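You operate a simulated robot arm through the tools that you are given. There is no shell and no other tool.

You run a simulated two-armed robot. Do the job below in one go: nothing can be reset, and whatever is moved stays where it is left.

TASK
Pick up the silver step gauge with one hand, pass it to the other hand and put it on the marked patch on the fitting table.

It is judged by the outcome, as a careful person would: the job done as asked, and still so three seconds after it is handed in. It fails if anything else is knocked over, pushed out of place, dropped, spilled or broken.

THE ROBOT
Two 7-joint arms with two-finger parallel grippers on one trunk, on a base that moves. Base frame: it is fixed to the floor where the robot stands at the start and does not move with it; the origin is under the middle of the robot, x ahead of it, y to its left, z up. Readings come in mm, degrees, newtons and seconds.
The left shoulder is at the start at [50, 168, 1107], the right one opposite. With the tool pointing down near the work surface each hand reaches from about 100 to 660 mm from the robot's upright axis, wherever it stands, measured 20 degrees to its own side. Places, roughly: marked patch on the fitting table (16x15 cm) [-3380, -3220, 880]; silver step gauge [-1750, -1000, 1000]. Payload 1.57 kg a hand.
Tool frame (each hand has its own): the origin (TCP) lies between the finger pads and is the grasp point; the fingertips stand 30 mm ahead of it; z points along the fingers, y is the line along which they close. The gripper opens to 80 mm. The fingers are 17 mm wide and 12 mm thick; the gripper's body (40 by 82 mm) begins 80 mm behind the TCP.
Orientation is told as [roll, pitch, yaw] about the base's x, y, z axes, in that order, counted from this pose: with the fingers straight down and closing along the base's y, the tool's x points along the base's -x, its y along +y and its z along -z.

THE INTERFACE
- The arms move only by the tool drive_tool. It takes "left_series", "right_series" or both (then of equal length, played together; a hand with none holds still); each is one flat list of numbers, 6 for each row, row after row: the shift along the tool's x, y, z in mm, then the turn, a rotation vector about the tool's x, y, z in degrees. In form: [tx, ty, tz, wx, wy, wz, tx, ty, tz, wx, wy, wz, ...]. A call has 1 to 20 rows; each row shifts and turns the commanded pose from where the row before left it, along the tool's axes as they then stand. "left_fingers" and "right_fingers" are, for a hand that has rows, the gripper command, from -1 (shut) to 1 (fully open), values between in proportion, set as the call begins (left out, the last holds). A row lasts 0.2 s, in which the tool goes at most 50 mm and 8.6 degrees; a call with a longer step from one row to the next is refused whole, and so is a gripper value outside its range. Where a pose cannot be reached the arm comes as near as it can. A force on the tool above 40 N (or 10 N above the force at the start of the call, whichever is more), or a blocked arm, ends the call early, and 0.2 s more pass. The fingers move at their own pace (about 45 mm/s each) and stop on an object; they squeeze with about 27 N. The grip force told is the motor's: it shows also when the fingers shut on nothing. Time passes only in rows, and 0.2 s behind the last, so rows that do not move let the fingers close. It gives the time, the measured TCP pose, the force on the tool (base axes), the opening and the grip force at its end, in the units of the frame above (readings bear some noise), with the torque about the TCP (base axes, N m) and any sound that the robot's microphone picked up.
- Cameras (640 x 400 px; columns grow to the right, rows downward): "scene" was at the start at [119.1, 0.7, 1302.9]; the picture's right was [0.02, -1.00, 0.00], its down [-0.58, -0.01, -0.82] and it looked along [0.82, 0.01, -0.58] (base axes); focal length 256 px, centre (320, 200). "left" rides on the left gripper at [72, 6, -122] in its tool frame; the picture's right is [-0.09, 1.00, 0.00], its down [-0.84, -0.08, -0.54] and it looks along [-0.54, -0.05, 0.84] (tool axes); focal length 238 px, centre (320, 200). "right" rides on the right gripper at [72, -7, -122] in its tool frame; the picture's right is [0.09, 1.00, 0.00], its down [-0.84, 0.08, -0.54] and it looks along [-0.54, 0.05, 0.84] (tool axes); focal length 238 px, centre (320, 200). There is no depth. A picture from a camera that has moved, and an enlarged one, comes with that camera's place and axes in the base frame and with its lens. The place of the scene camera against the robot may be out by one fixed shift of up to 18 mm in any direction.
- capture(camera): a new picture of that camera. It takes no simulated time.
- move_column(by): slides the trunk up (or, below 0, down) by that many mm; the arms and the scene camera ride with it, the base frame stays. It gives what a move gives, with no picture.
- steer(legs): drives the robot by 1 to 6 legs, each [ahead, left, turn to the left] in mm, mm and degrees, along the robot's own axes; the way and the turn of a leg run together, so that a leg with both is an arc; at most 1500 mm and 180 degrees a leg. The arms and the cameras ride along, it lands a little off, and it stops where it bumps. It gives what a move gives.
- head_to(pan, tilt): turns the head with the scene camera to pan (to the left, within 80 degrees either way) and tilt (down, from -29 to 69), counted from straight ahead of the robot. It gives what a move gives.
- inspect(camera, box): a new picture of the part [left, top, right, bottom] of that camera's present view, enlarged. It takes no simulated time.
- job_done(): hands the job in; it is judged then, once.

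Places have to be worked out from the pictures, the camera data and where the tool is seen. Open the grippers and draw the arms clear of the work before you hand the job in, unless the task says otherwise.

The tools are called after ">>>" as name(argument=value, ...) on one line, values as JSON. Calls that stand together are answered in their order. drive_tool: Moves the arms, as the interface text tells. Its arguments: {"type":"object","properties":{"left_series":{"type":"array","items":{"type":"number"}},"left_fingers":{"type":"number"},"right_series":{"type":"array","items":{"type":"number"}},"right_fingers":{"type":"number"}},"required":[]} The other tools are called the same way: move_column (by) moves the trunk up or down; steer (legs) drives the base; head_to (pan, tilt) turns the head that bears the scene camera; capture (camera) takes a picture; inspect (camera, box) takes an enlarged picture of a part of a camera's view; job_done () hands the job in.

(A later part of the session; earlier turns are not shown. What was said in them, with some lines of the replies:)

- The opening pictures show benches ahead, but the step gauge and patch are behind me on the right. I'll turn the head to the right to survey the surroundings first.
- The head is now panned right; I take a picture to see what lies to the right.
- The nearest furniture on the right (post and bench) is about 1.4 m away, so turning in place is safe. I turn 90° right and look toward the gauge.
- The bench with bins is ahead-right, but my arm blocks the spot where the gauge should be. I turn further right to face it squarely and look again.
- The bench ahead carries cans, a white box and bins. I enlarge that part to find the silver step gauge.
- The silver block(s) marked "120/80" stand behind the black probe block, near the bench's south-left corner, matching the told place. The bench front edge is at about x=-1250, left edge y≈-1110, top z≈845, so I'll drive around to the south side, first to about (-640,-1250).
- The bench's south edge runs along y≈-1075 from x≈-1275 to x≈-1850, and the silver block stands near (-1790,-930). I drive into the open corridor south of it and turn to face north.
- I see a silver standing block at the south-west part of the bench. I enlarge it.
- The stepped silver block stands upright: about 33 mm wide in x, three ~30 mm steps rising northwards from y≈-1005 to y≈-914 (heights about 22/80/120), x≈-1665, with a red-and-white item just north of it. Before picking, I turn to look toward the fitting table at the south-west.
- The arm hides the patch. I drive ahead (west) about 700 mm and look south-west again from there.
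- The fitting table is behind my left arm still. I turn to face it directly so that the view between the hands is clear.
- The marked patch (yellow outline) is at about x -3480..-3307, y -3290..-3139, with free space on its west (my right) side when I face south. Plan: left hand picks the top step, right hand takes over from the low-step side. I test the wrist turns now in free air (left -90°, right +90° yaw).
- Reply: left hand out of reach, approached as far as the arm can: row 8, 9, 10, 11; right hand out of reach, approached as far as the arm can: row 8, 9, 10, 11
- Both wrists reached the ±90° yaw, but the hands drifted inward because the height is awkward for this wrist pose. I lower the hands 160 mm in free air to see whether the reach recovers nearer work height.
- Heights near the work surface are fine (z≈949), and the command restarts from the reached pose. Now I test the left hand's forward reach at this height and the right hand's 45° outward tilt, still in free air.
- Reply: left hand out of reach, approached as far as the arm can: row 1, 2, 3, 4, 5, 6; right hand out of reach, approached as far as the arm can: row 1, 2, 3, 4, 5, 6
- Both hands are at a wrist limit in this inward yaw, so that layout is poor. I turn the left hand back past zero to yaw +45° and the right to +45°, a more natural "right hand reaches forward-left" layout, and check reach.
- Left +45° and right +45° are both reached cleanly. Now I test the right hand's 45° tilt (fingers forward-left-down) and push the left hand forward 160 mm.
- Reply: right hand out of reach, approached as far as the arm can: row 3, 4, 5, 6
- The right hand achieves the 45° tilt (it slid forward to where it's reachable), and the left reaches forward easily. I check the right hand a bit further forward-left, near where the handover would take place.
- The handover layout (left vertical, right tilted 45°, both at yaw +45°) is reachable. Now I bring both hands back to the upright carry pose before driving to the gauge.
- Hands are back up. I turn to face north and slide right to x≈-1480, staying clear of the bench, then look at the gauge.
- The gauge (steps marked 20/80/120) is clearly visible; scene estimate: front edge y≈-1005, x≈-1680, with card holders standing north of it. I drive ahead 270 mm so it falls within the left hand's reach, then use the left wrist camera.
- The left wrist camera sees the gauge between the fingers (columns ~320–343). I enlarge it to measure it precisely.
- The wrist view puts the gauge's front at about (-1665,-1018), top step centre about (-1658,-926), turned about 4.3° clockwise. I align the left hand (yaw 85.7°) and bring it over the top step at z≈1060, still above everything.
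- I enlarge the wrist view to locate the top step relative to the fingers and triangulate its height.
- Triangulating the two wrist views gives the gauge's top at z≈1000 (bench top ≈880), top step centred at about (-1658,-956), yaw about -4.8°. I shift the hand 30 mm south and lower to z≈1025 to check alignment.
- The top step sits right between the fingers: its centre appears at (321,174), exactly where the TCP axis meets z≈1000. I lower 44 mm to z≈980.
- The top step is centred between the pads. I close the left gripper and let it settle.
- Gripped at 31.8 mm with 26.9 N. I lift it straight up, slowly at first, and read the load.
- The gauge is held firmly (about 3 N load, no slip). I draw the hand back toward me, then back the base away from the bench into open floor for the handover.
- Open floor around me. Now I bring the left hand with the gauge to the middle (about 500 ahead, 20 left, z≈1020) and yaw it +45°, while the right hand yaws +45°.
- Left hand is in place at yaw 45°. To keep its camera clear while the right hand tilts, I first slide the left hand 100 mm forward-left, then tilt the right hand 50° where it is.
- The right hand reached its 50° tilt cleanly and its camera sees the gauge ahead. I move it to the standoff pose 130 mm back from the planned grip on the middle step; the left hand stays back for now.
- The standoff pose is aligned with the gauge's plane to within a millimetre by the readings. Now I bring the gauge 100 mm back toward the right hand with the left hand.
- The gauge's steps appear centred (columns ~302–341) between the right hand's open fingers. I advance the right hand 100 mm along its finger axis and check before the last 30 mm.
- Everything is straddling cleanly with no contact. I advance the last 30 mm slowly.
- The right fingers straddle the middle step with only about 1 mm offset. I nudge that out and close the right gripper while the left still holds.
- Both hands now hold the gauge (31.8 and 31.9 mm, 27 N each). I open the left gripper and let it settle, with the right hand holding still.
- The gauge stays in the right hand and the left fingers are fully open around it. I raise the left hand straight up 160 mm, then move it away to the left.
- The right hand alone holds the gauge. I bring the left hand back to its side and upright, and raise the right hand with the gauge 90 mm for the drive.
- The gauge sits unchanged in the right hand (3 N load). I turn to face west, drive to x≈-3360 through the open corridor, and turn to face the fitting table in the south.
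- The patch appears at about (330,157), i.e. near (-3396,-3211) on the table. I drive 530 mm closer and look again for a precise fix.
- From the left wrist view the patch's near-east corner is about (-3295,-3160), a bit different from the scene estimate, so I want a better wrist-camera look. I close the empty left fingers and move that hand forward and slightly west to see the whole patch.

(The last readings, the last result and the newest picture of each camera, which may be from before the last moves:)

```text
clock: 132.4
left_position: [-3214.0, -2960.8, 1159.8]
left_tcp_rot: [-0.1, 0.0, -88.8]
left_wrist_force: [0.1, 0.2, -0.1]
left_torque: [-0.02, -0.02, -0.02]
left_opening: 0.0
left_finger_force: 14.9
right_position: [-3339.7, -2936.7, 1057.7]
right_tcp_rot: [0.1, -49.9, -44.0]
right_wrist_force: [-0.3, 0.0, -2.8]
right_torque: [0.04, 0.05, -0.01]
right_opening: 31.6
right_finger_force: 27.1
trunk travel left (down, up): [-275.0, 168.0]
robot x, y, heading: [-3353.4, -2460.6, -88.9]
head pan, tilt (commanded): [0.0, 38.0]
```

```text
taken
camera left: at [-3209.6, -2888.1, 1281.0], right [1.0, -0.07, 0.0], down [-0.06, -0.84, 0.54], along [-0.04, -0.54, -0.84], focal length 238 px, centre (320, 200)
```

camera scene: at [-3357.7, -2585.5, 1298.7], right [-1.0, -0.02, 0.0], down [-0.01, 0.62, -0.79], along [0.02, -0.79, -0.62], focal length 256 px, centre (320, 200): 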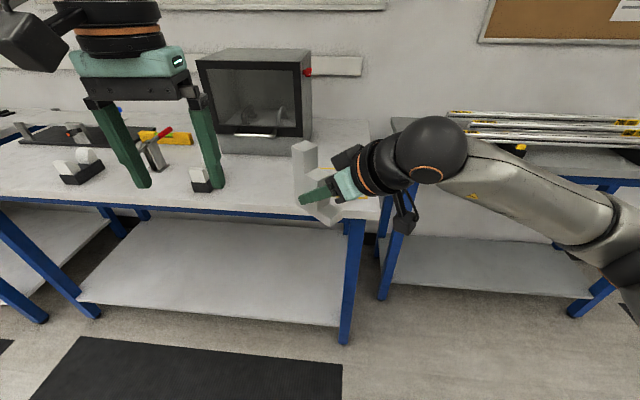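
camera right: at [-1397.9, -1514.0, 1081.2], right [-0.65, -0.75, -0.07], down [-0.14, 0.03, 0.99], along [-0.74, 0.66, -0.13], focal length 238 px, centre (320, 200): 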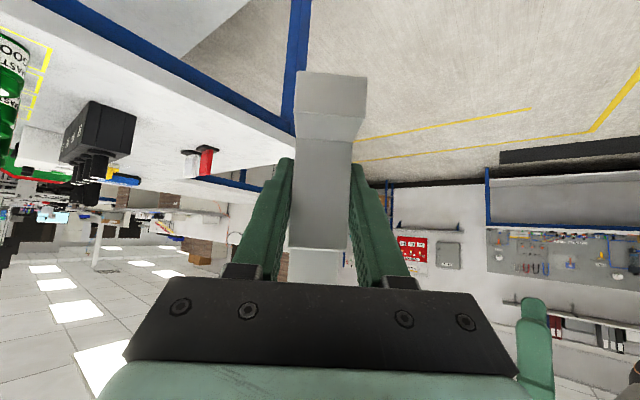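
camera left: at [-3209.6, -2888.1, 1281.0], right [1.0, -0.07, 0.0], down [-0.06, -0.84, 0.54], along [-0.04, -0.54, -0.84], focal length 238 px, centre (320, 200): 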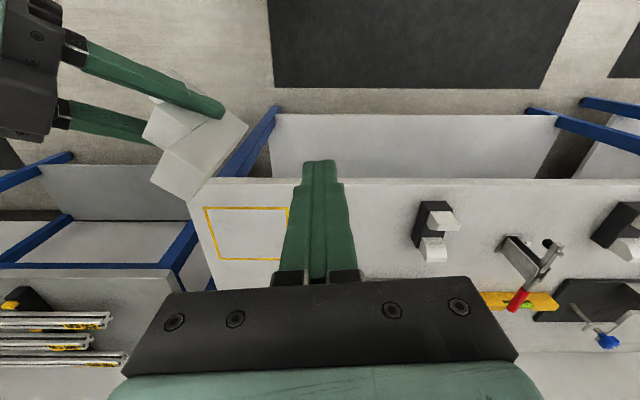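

Most of the patch is visible now; I enlarge it to get its corners.

>>> inspect(camera="left", box=[180, 170, 340, 280])

```text
3.64 times, centred on (260, 225) of left
camera zoom: at [-3209.6, -2888.1, 1281.0], right [1.0, -0.07, 0.0], down [-0.06, -0.84, 0.54], along [-0.04, -0.54, -0.84], focal length 867 px, centre (538, 109)
```

zoom: 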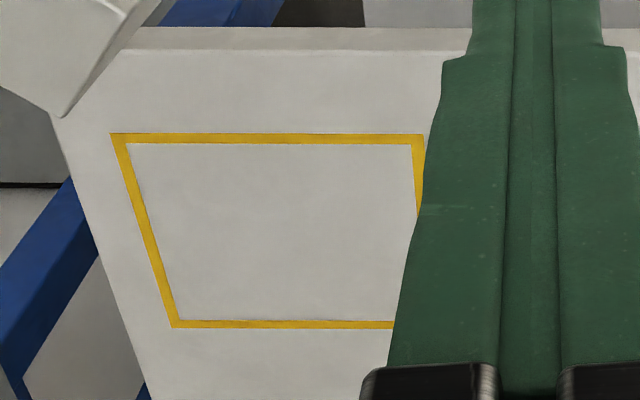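

Using the wrist view, the patch centre comes to about (-3387,-3230) at table height ≈880, turned about 4.5°. I draw the left hand back, then drive ahead 235 mm, stopping about 400 mm from the table edge.

>>> drive_tool(left_series=[40, 5, 0, 0, 0, 0, 40, 5, 0, 0, 0, 0, 40, 5, 0, 0, 0, 0, 0, 0, 0, 0, 0, 0])

>>> steer(legs=[[235, 0, 0]])

>>> capture(camera="left")

>>> capture(camera="scene")

```text
clock: 133.4
left_position: [-3203.6, -2837.3, 1161.8]
left_tcp_rot: [0.0, 0.0, -88.7]
left_wrist_force: [-0.7, -0.3, -0.7]
left_torque: [0.0, 0.0, -0.03]
left_opening: 0.0
left_finger_force: 21.7
right_position: [-3340.8, -2935.9, 1055.9]
right_tcp_rot: [0.2, -49.9, -43.9]
right_wrist_force: [0.5, 0.6, -2.0]
right_torque: [0.09, 0.02, 0.0]
right_opening: 32.0
right_finger_force: 26.9
trunk travel left (down, up): [-275.0, 168.0]
robot x, y, heading: [-3349.4, -2459.9, -88.6]
head pan, tilt (commanded): [0.0, 38.0]
```

```text
clock: 135.2
left_position: [-3199.0, -3071.5, 1161.1]
left_tcp_rot: [0.0, -0.2, -88.9]
left_wrist_force: [-0.2, -0.1, -0.6]
left_torque: [0.04, 0.01, 0.01]
left_opening: 0.0
left_finger_force: 21.1
right_position: [-3337.0, -3170.2, 1056.8]
right_tcp_rot: [0.1, -49.9, -44.1]
right_wrist_force: [-0.1, 0.1, -3.2]
right_torque: [0.05, 0.04, 0.02]
right_opening: 32.1
right_finger_force: 27.0
trunk travel left (down, up): [-275.0, 168.0]
robot x, y, heading: [-3349.2, -2688.9, -89.1]
head pan, tilt (commanded): [0.0, 38.0]
```

```text
taken
camera left: at [-3194.5, -2999.9, 1282.6], right [1.0, -0.07, 0.0], down [-0.06, -0.84, 0.54], along [-0.04, -0.54, -0.84], focal length 238 px, centre (320, 200)
```

left: 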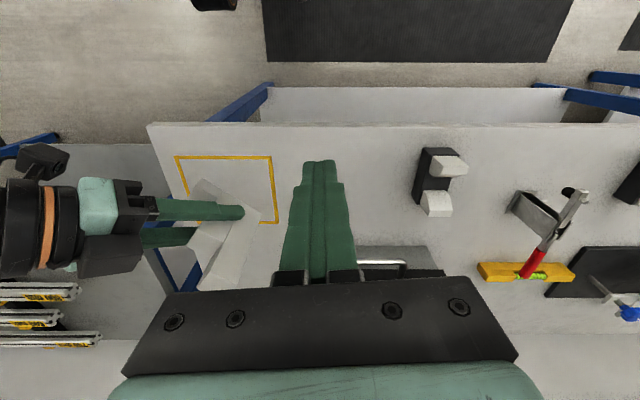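

```text
taken
camera scene: at [-3353.4, -2819.6, 1298.6], right [-1.0, -0.02, 0.0], down [-0.01, 0.62, -0.79], along [0.01, -0.79, -0.62], focal length 256 px, centre (320, 200)
```

scene: 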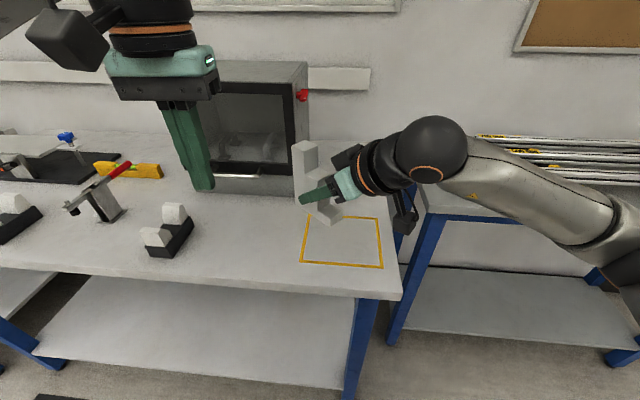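

Both cameras agree now: patch centre about (-3387,-3229), about 175×150 mm. I move the right hand with the gauge horizontally over the centre, still high (gauge bottom ≈1010).

>>> drive_tool(right_series=[-1, -25.7, 1.3, 0, 0, 0, -1.1, -25.7, 1.3, 0, 0, 0, -1.1, -25.6, 1.2, 0, 0, 0, 0, 0, 0, 0, 0, 0])

>>> capture(camera="left")

>>> capture(camera="scene")

>>> capture(camera="right")

```text
clock: 136.2
left_position: [-3200.4, -3071.1, 1161.8]
left_tcp_rot: [-0.1, -0.1, -88.9]
left_wrist_force: [0.2, -0.4, 0.3]
left_torque: [-0.03, -0.01, -0.02]
left_opening: 0.1
left_finger_force: 21.1
right_position: [-3389.1, -3229.1, 1057.7]
right_tcp_rot: [0.2, -49.9, -44.2]
right_wrist_force: [0.3, 0.7, -2.3]
right_torque: [0.02, 0.03, 0.01]
right_opening: 32.0
right_finger_force: 26.8
trunk travel left (down, up): [-275.0, 168.0]
robot x, y, heading: [-3347.0, -2689.9, -88.9]
head pan, tilt (commanded): [0.0, 38.0]
```

```text
taken
camera left: at [-3194.5, -2999.3, 1282.8], right [1.0, -0.07, 0.0], down [-0.06, -0.84, 0.54], along [-0.04, -0.54, -0.84], focal length 238 px, centre (320, 200)
```

left: 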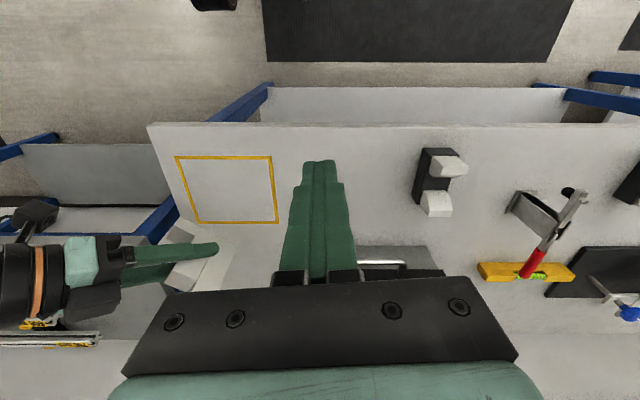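

```text
taken
camera scene: at [-3353.4, -2819.0, 1298.7], right [-1.0, -0.02, 0.0], down [-0.01, 0.62, -0.79], along [0.01, -0.79, -0.62], focal length 256 px, centre (320, 200)
```

scene: 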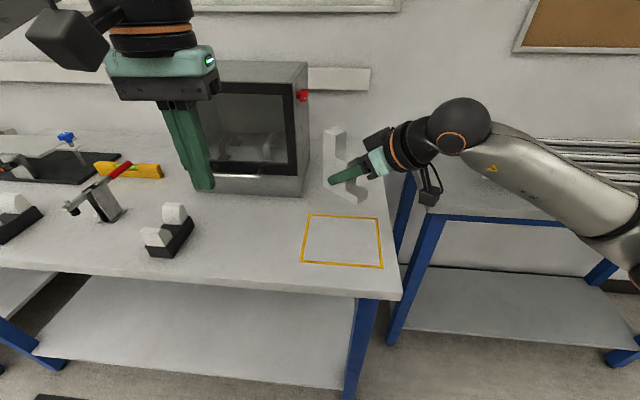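

```text
taken
camera right: at [-3493.0, -3136.1, 1081.3], right [0.65, 0.76, -0.07], down [0.14, -0.03, 0.99], along [0.75, -0.65, -0.13], focal length 238 px, centre (320, 200)
```

right: 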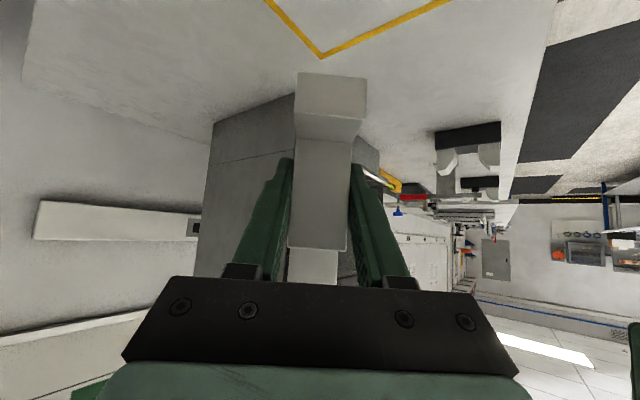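

The gauge is over the patch centre (tool at (-3389,-3229)); a fingertip check confirms the scene camera's offset and both estimates then agree. I lower it about 115 mm, leaving ~15 mm of clearance.

>>> drive_tool(right_series=[22, 0, 18.5, 0, 0, 0, 22, 0, 18.5, 0, 0, 0, 22, 0, 18.5, 0, 0, 0, 22, 0, 18.5, 0, 0, 0, 0, 0, 0, 0, 0, 0])

>>> capture(camera="left")

>>> capture(camera="scene")

>>> capture(camera="right")

```text
clock: 137.4
left_position: [-3200.1, -3071.7, 1160.6]
left_tcp_rot: [0.1, 0.0, -88.8]
left_wrist_force: [-0.3, -0.5, -0.2]
left_torque: [-0.01, 0.01, -0.01]
left_opening: 0.0
left_finger_force: 20.9
right_position: [-3388.1, -3227.4, 942.1]
right_tcp_rot: [0.1, -49.9, -44.1]
right_wrist_force: [-0.4, -0.3, -3.2]
right_torque: [0.01, 0.05, -0.03]
right_opening: 32.0
right_finger_force: 27.0
trunk travel left (down, up): [-275.0, 168.0]
robot x, y, heading: [-3345.1, -2691.9, -89.0]
head pan, tilt (commanded): [0.0, 38.0]
```

```text
taken
camera left: at [-3194.5, -2999.3, 1282.8], right [1.0, -0.07, 0.0], down [-0.06, -0.84, 0.54], along [-0.04, -0.54, -0.84], focal length 238 px, centre (320, 200)
```

left: 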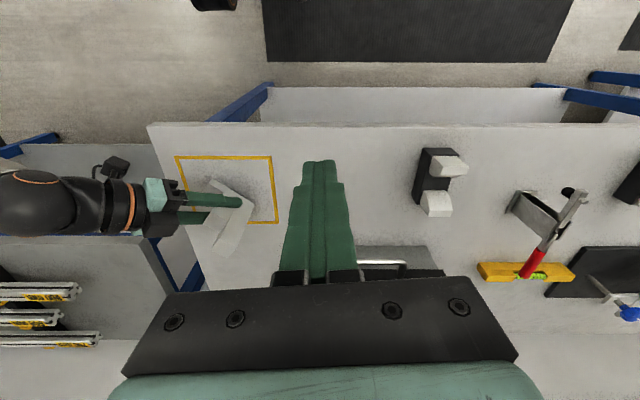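

```text
taken
camera scene: at [-3353.5, -2819.0, 1298.7], right [-1.0, -0.02, 0.0], down [-0.01, 0.62, -0.79], along [0.01, -0.79, -0.62], focal length 256 px, centre (320, 200)
```

scene: 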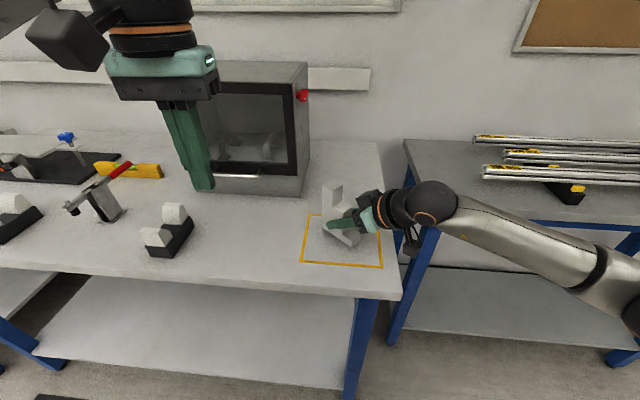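

```text
taken
camera right: at [-3491.6, -3134.8, 966.0], right [0.65, 0.76, -0.07], down [0.14, -0.03, 0.99], along [0.75, -0.65, -0.13], focal length 238 px, centre (320, 200)
```

right: 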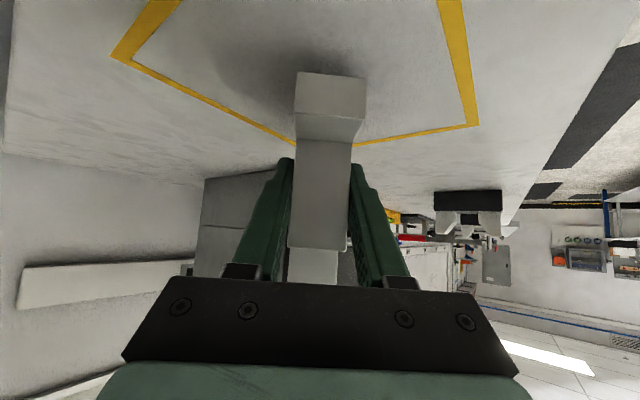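

The gauge hovers inside the yellow outline with about 15 mm to go. I lower 10 mm and read the force.

>>> drive_tool(right_series=[3.8, 0, 3.2, 0, 0, 0, 3.8, 0, 3.2, 0, 0, 0, 0, 0, 0, 0, 0, 0])

>>> inspect(camera="scene", box=[280, 160, 420, 280])

>>> inspect(camera="left", box=[120, 130, 300, 270])

```text
clock: 138.2
left_position: [-3199.8, -3072.7, 1161.9]
left_tcp_rot: [0.0, -0.2, -88.9]
left_wrist_force: [0.4, 0.0, -0.8]
left_torque: [-0.01, 0.0, 0.03]
left_opening: 0.1
left_finger_force: 21.3
right_position: [-3386.0, -3228.3, 931.9]
right_tcp_rot: [0.1, -49.8, -44.0]
right_wrist_force: [0.2, -0.2, -3.2]
right_torque: [0.07, 0.01, 0.0]
right_opening: 32.1
right_finger_force: 27.0
trunk travel left (down, up): [-275.0, 168.0]
robot x, y, heading: [-3350.3, -2690.3, -88.9]
head pan, tilt (commanded): [0.0, 38.0]
```

```text
3.33 times, centred on (350, 220) of scene
camera zoom: at [-3353.5, -2819.0, 1298.7], right [-1.0, -0.02, 0.0], down [-0.01, 0.62, -0.79], along [0.01, -0.79, -0.62], focal length 852 px, centre (220, 133)
```

zoom: 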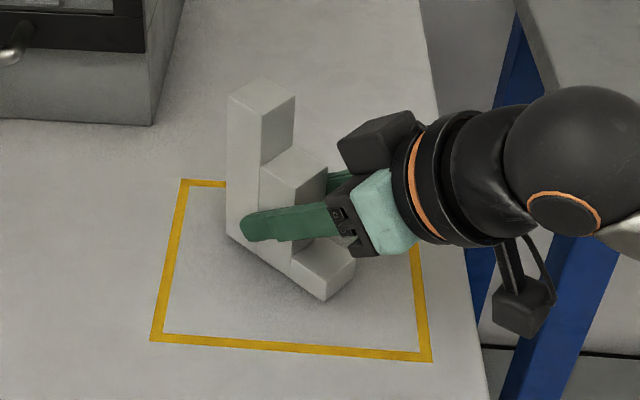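

```text
2.86 times, centred on (210, 200) of left
camera zoom: at [-3194.6, -2999.4, 1282.8], right [1.0, -0.07, 0.0], down [-0.06, -0.84, 0.54], along [-0.04, -0.54, -0.84], focal length 681 px, centre (634, 200)
```

zoom: 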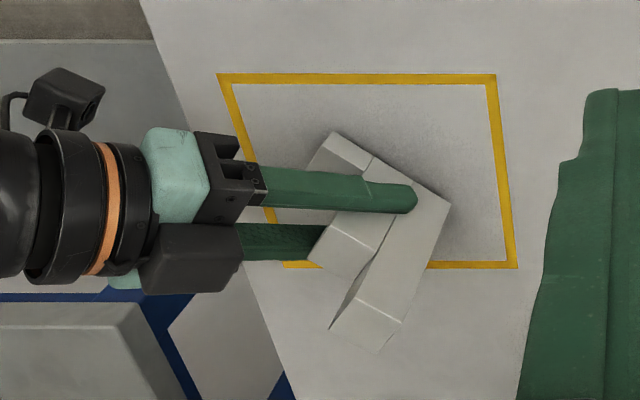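

Force still shows only the gauge's weight and it sits well within the outline. I lower in small steps, watching for contact.

>>> drive_tool(right_series=[1.53, 0, 1.29, 0, 0, 0, 1.53, 0, 1.29, 0, 0, 0, 0, 0, 0, 0, 0, 0])

```text
clock: 139.0
left_position: [-3199.7, -3072.4, 1161.4]
left_tcp_rot: [0.0, 0.0, -88.9]
left_wrist_force: [-0.3, 0.2, 1.1]
left_torque: [-0.04, -0.01, 0.0]
left_opening: 0.0
left_finger_force: 21.5
right_position: [-3387.6, -3227.5, 927.1]
right_tcp_rot: [0.2, -49.9, -44.1]
right_wrist_force: [0.4, 1.2, -3.1]
right_torque: [0.03, 0.01, 0.03]
right_opening: 31.8
right_finger_force: 27.0
trunk travel left (down, up): [-275.0, 168.0]
robot x, y, heading: [-3344.9, -2690.9, -89.0]
head pan, tilt (commanded): [0.0, 38.0]
```

No contact yet at z≈927 (still -3 N). I go down another 2 mm.

>>> drive_tool(right_series=[0.77, 0, 0.64, 0, 0, 0, 0.77, 0, 0.64, 0, 0, 0, 0, 0, 0, 0, 0, 0])

>>> inspect(camera="right", box=[240, 30, 420, 160])

```text
clock: 139.8
left_position: [-3200.3, -3071.6, 1161.8]
left_tcp_rot: [0.1, 0.0, -88.9]
left_wrist_force: [-0.3, 0.1, -0.8]
left_torque: [-0.02, -0.01, -0.02]
left_opening: 0.0
left_finger_force: 21.7
right_position: [-3387.7, -3227.8, 926.6]
right_tcp_rot: [0.0, -50.1, -43.9]
right_wrist_force: [1.0, -1.1, 1.3]
right_torque: [0.1, 0.22, 0.0]
right_opening: 31.7
right_finger_force: 26.6
trunk travel left (down, up): [-275.0, 168.0]
robot x, y, heading: [-3349.4, -2688.4, -88.9]
head pan, tilt (commanded): [0.0, 38.0]
```

```text
3.08 times, centred on (330, 95) of right
camera zoom: at [-3492.0, -3136.1, 950.4], right [0.65, 0.76, -0.07], down [0.14, -0.03, 0.99], along [0.75, -0.65, -0.13], focal length 733 px, centre (289, 523)
```

zoom: 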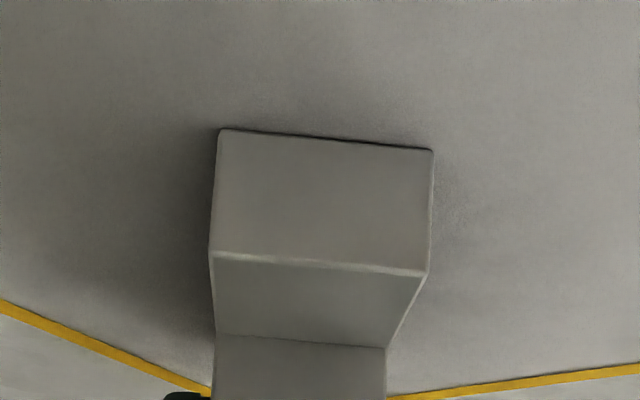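

The force went from -3 to +1.3 N: the gauge now rests on the table. I open the right gripper and let it settle.

>>> drive_tool(right_series=[0, 0, 0, 0, 0, 0, 0, 0, 0, 0, 0, 0, 0, 0, 0, 0, 0, 0, 0, 0, 0, 0, 0, 0, 0, 0, 0, 0, 0, 0, 0, 0, 0, 0, 0, 0], right_fingers=1)

>>> capture(camera="right")

>>> inspect(camera="scene", box=[280, 160, 420, 280])

>>> inspect(camera="left", box=[120, 130, 300, 270])

```text
clock: 141.2
left_position: [-3200.5, -3070.9, 1162.0]
left_tcp_rot: [0.0, -0.1, -88.9]
left_wrist_force: [0.2, 0.3, 0.7]
left_torque: [-0.02, 0.01, 0.02]
left_opening: 0.0
left_finger_force: 20.9
right_position: [-3387.6, -3228.1, 925.6]
right_tcp_rot: [0.1, -49.9, -44.0]
right_wrist_force: [0.1, -0.2, 0.0]
right_torque: [0.01, -0.03, 0.01]
right_opening: 80.0
right_finger_force: 0.0
trunk travel left (down, up): [-275.0, 168.0]
robot x, y, heading: [-3345.6, -2690.7, -89.0]
head pan, tilt (commanded): [0.0, 38.0]
```

```text
taken
camera right: at [-3492.3, -3136.0, 949.8], right [0.65, 0.76, -0.07], down [0.14, -0.03, 0.99], along [0.75, -0.65, -0.13], focal length 238 px, centre (320, 200)
```

right: 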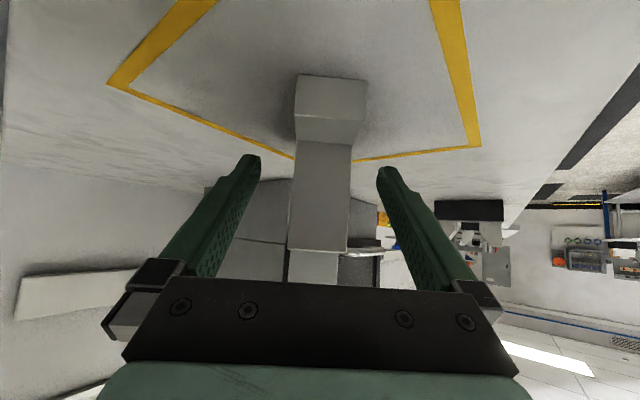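

```text
3.33 times, centred on (350, 220) of scene
camera zoom: at [-3353.5, -2818.8, 1298.7], right [-1.0, -0.02, 0.0], down [-0.01, 0.62, -0.79], along [0.01, -0.79, -0.62], focal length 852 px, centre (220, 133)
```

zoom: 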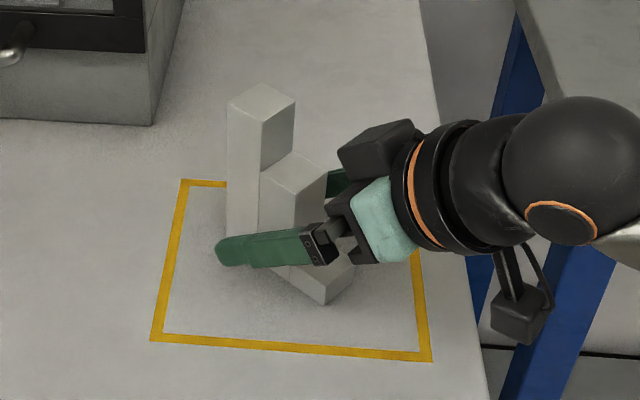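

```text
2.86 times, centred on (210, 200) of left
camera zoom: at [-3194.6, -2999.1, 1282.9], right [1.0, -0.07, 0.0], down [-0.06, -0.84, 0.54], along [-0.04, -0.54, -0.84], focal length 681 px, centre (634, 200)
```

zoom: 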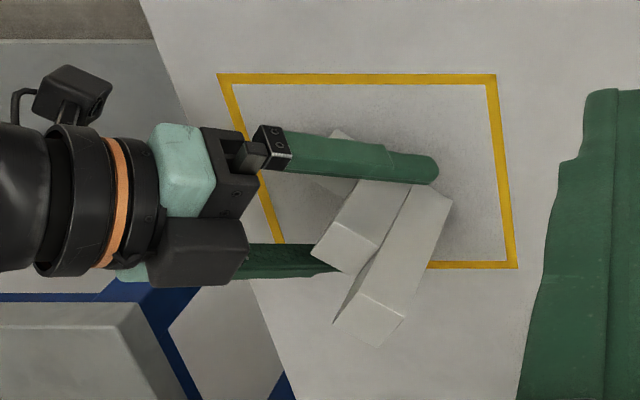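

The gauge stands free and upright on the patch. I withdraw the right hand straight back along its finger axis.

>>> drive_tool(right_series=[0, 0, -15, 0, 0, 0, 0, 0, -25, 0, 0, 0, 0, 0, -35, 0, 0, 0, 0, 0, -35, 0, 0, 0, 0, 0, -35, 0, 0, 0, 0, 0, 0, 0, 0, 0])

>>> capture(camera="scene")

>>> capture(camera="right")

>>> inspect(camera="left", box=[120, 130, 300, 270])

```text
clock: 142.6
left_position: [-3200.5, -3070.3, 1161.4]
left_tcp_rot: [0.0, -0.1, -88.9]
left_wrist_force: [-0.6, 1.2, -0.2]
left_torque: [0.01, 0.01, 0.0]
left_opening: 0.0
left_finger_force: 21.0
right_position: [-3468.0, -3150.9, 1018.2]
right_tcp_rot: [0.0, -49.9, -44.1]
right_wrist_force: [0.4, 0.2, 0.5]
right_torque: [0.0, -0.01, 0.0]
right_opening: 80.0
right_finger_force: 0.1
trunk travel left (down, up): [-275.0, 168.0]
robot x, y, heading: [-3345.9, -2691.8, -88.9]
head pan, tilt (commanded): [0.0, 38.0]
```

```text
taken
camera scene: at [-3353.4, -2818.8, 1298.7], right [-1.0, -0.02, 0.0], down [-0.01, 0.62, -0.79], along [0.01, -0.79, -0.62], focal length 256 px, centre (320, 200)
```

scene: 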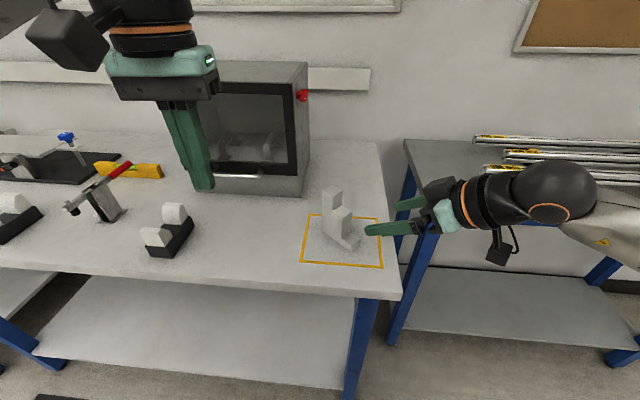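

```text
taken
camera right: at [-3572.5, -3059.4, 1042.8], right [0.65, 0.76, -0.07], down [0.14, -0.03, 0.99], along [0.75, -0.65, -0.13], focal length 238 px, centre (320, 200)
```

right: 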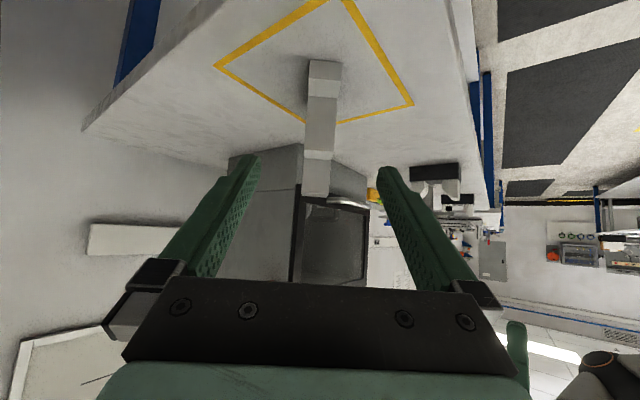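

```text
2.86 times, centred on (210, 200) of left
camera zoom: at [-3194.5, -2999.2, 1282.8], right [1.0, -0.07, 0.0], down [-0.06, -0.84, 0.54], along [-0.04, -0.54, -0.84], focal length 681 px, centre (634, 200)
```

zoom: 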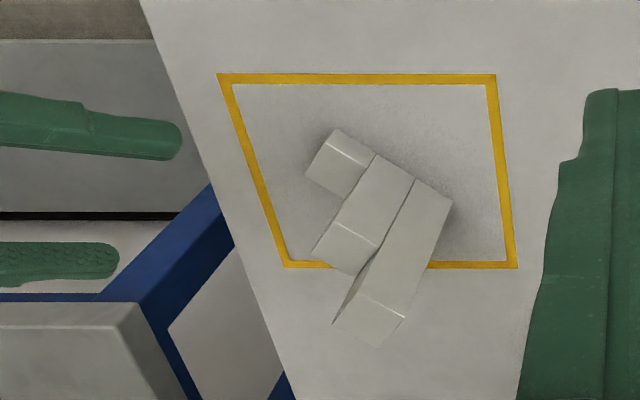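

The gauge stands upright well inside the outline. I raise the right hand, open the left gripper too, and then back the robot away from the table.

>>> drive_tool(right_series=[-23, 0, -19.3, 0, 0, 0, -23, 0, -19.3, 0, 0, 0, -23, 0, -19.3, 0, 0, 0, 0, 0, 0, 0, 0, 0, 0, 0, 0, 0, 0, 0], left_series=[0, 0, 0, 0, 0, 0, 0, 0, 0, 0, 0, 0, 0, 0, 0, 0, 0, 0, 0, 0, 0, 0, 0, 0, 0, 0, 0, 0, 0, 0], left_fingers=1, right_fingers=1)

>>> steer(legs=[[-350, 0, 0]])

>>> capture(camera="scene")

>>> inspect(camera="scene", box=[260, 110, 420, 220])

```text
clock: 143.8
left_position: [-3200.6, -3072.1, 1161.0]
left_tcp_rot: [0.0, -0.1, -88.9]
left_wrist_force: [-0.1, -0.8, 0.1]
left_torque: [0.01, 0.01, 0.01]
left_opening: 80.0
left_finger_force: 0.0
right_position: [-3466.4, -3153.8, 1107.8]
right_tcp_rot: [0.1, -49.9, -44.1]
right_wrist_force: [0.0, 0.0, 0.0]
right_torque: [-0.01, -0.03, -0.02]
right_opening: 80.0
right_finger_force: 0.1
trunk travel left (down, up): [-275.0, 168.0]
robot x, y, heading: [-3348.1, -2692.5, -89.3]
head pan, tilt (commanded): [0.0, 38.0]
```

```text
clock: 146.1
left_position: [-3206.4, -2722.4, 1160.4]
left_tcp_rot: [0.1, -0.1, -89.2]
left_wrist_force: [0.3, 0.6, -0.6]
left_torque: [0.01, -0.01, 0.01]
left_opening: 79.9
left_finger_force: 0.1
right_position: [-3474.6, -2803.4, 1109.3]
right_tcp_rot: [0.1, -50.0, -44.3]
right_wrist_force: [0.1, 0.4, 0.3]
right_torque: [0.0, 0.05, 0.0]
right_opening: 80.0
right_finger_force: 0.1
trunk travel left (down, up): [-275.0, 168.0]
robot x, y, heading: [-3351.6, -2342.5, -89.7]
head pan, tilt (commanded): [0.0, 38.0]
```

```text
taken
camera scene: at [-3359.6, -2469.7, 1298.8], right [-1.0, -0.01, 0.0], down [-0.01, 0.62, -0.79], along [0.01, -0.79, -0.62], focal length 256 px, centre (320, 200)
```

scene: 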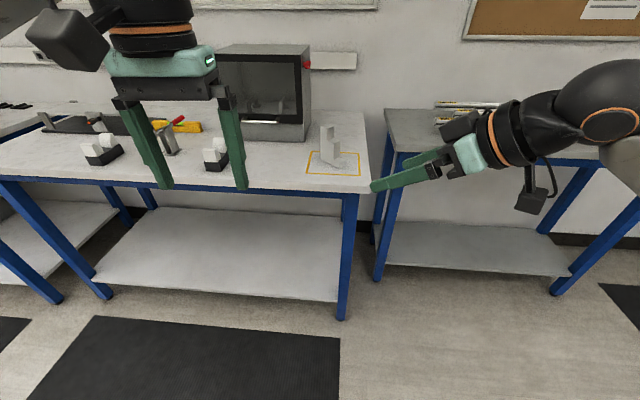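

```text
3.64 times, centred on (340, 165) of scene
camera zoom: at [-3359.6, -2469.7, 1298.8], right [-1.0, -0.01, 0.0], down [-0.01, 0.62, -0.79], along [0.01, -0.79, -0.62], focal length 929 px, centre (247, 327)
```

zoom: 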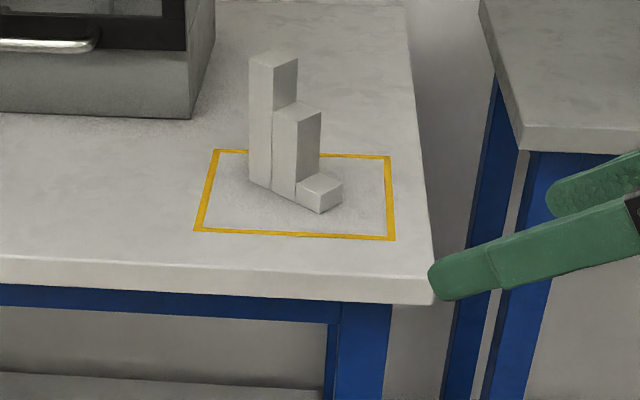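

The enlarged picture shows the gauge standing upright inside the yellow outline on the fitting table. Both grippers are open and well clear, and nothing else in view has moved, so I hand the job in.

>>> job_done()

```text
The job is handed in.
```

The silver step gauge is standing upright inside the yellow outline on the fitting table, and the job is handed in.

The left hand picked it up by its top step. The right hand then took it over by the middle step, in mid-air over open floor, and set it down near the middle of the patch. It sits at roughly 45° to the outline.

Nothing touched the nearby cards, cans or other items. Both grippers are open and the robot has backed away from the table.
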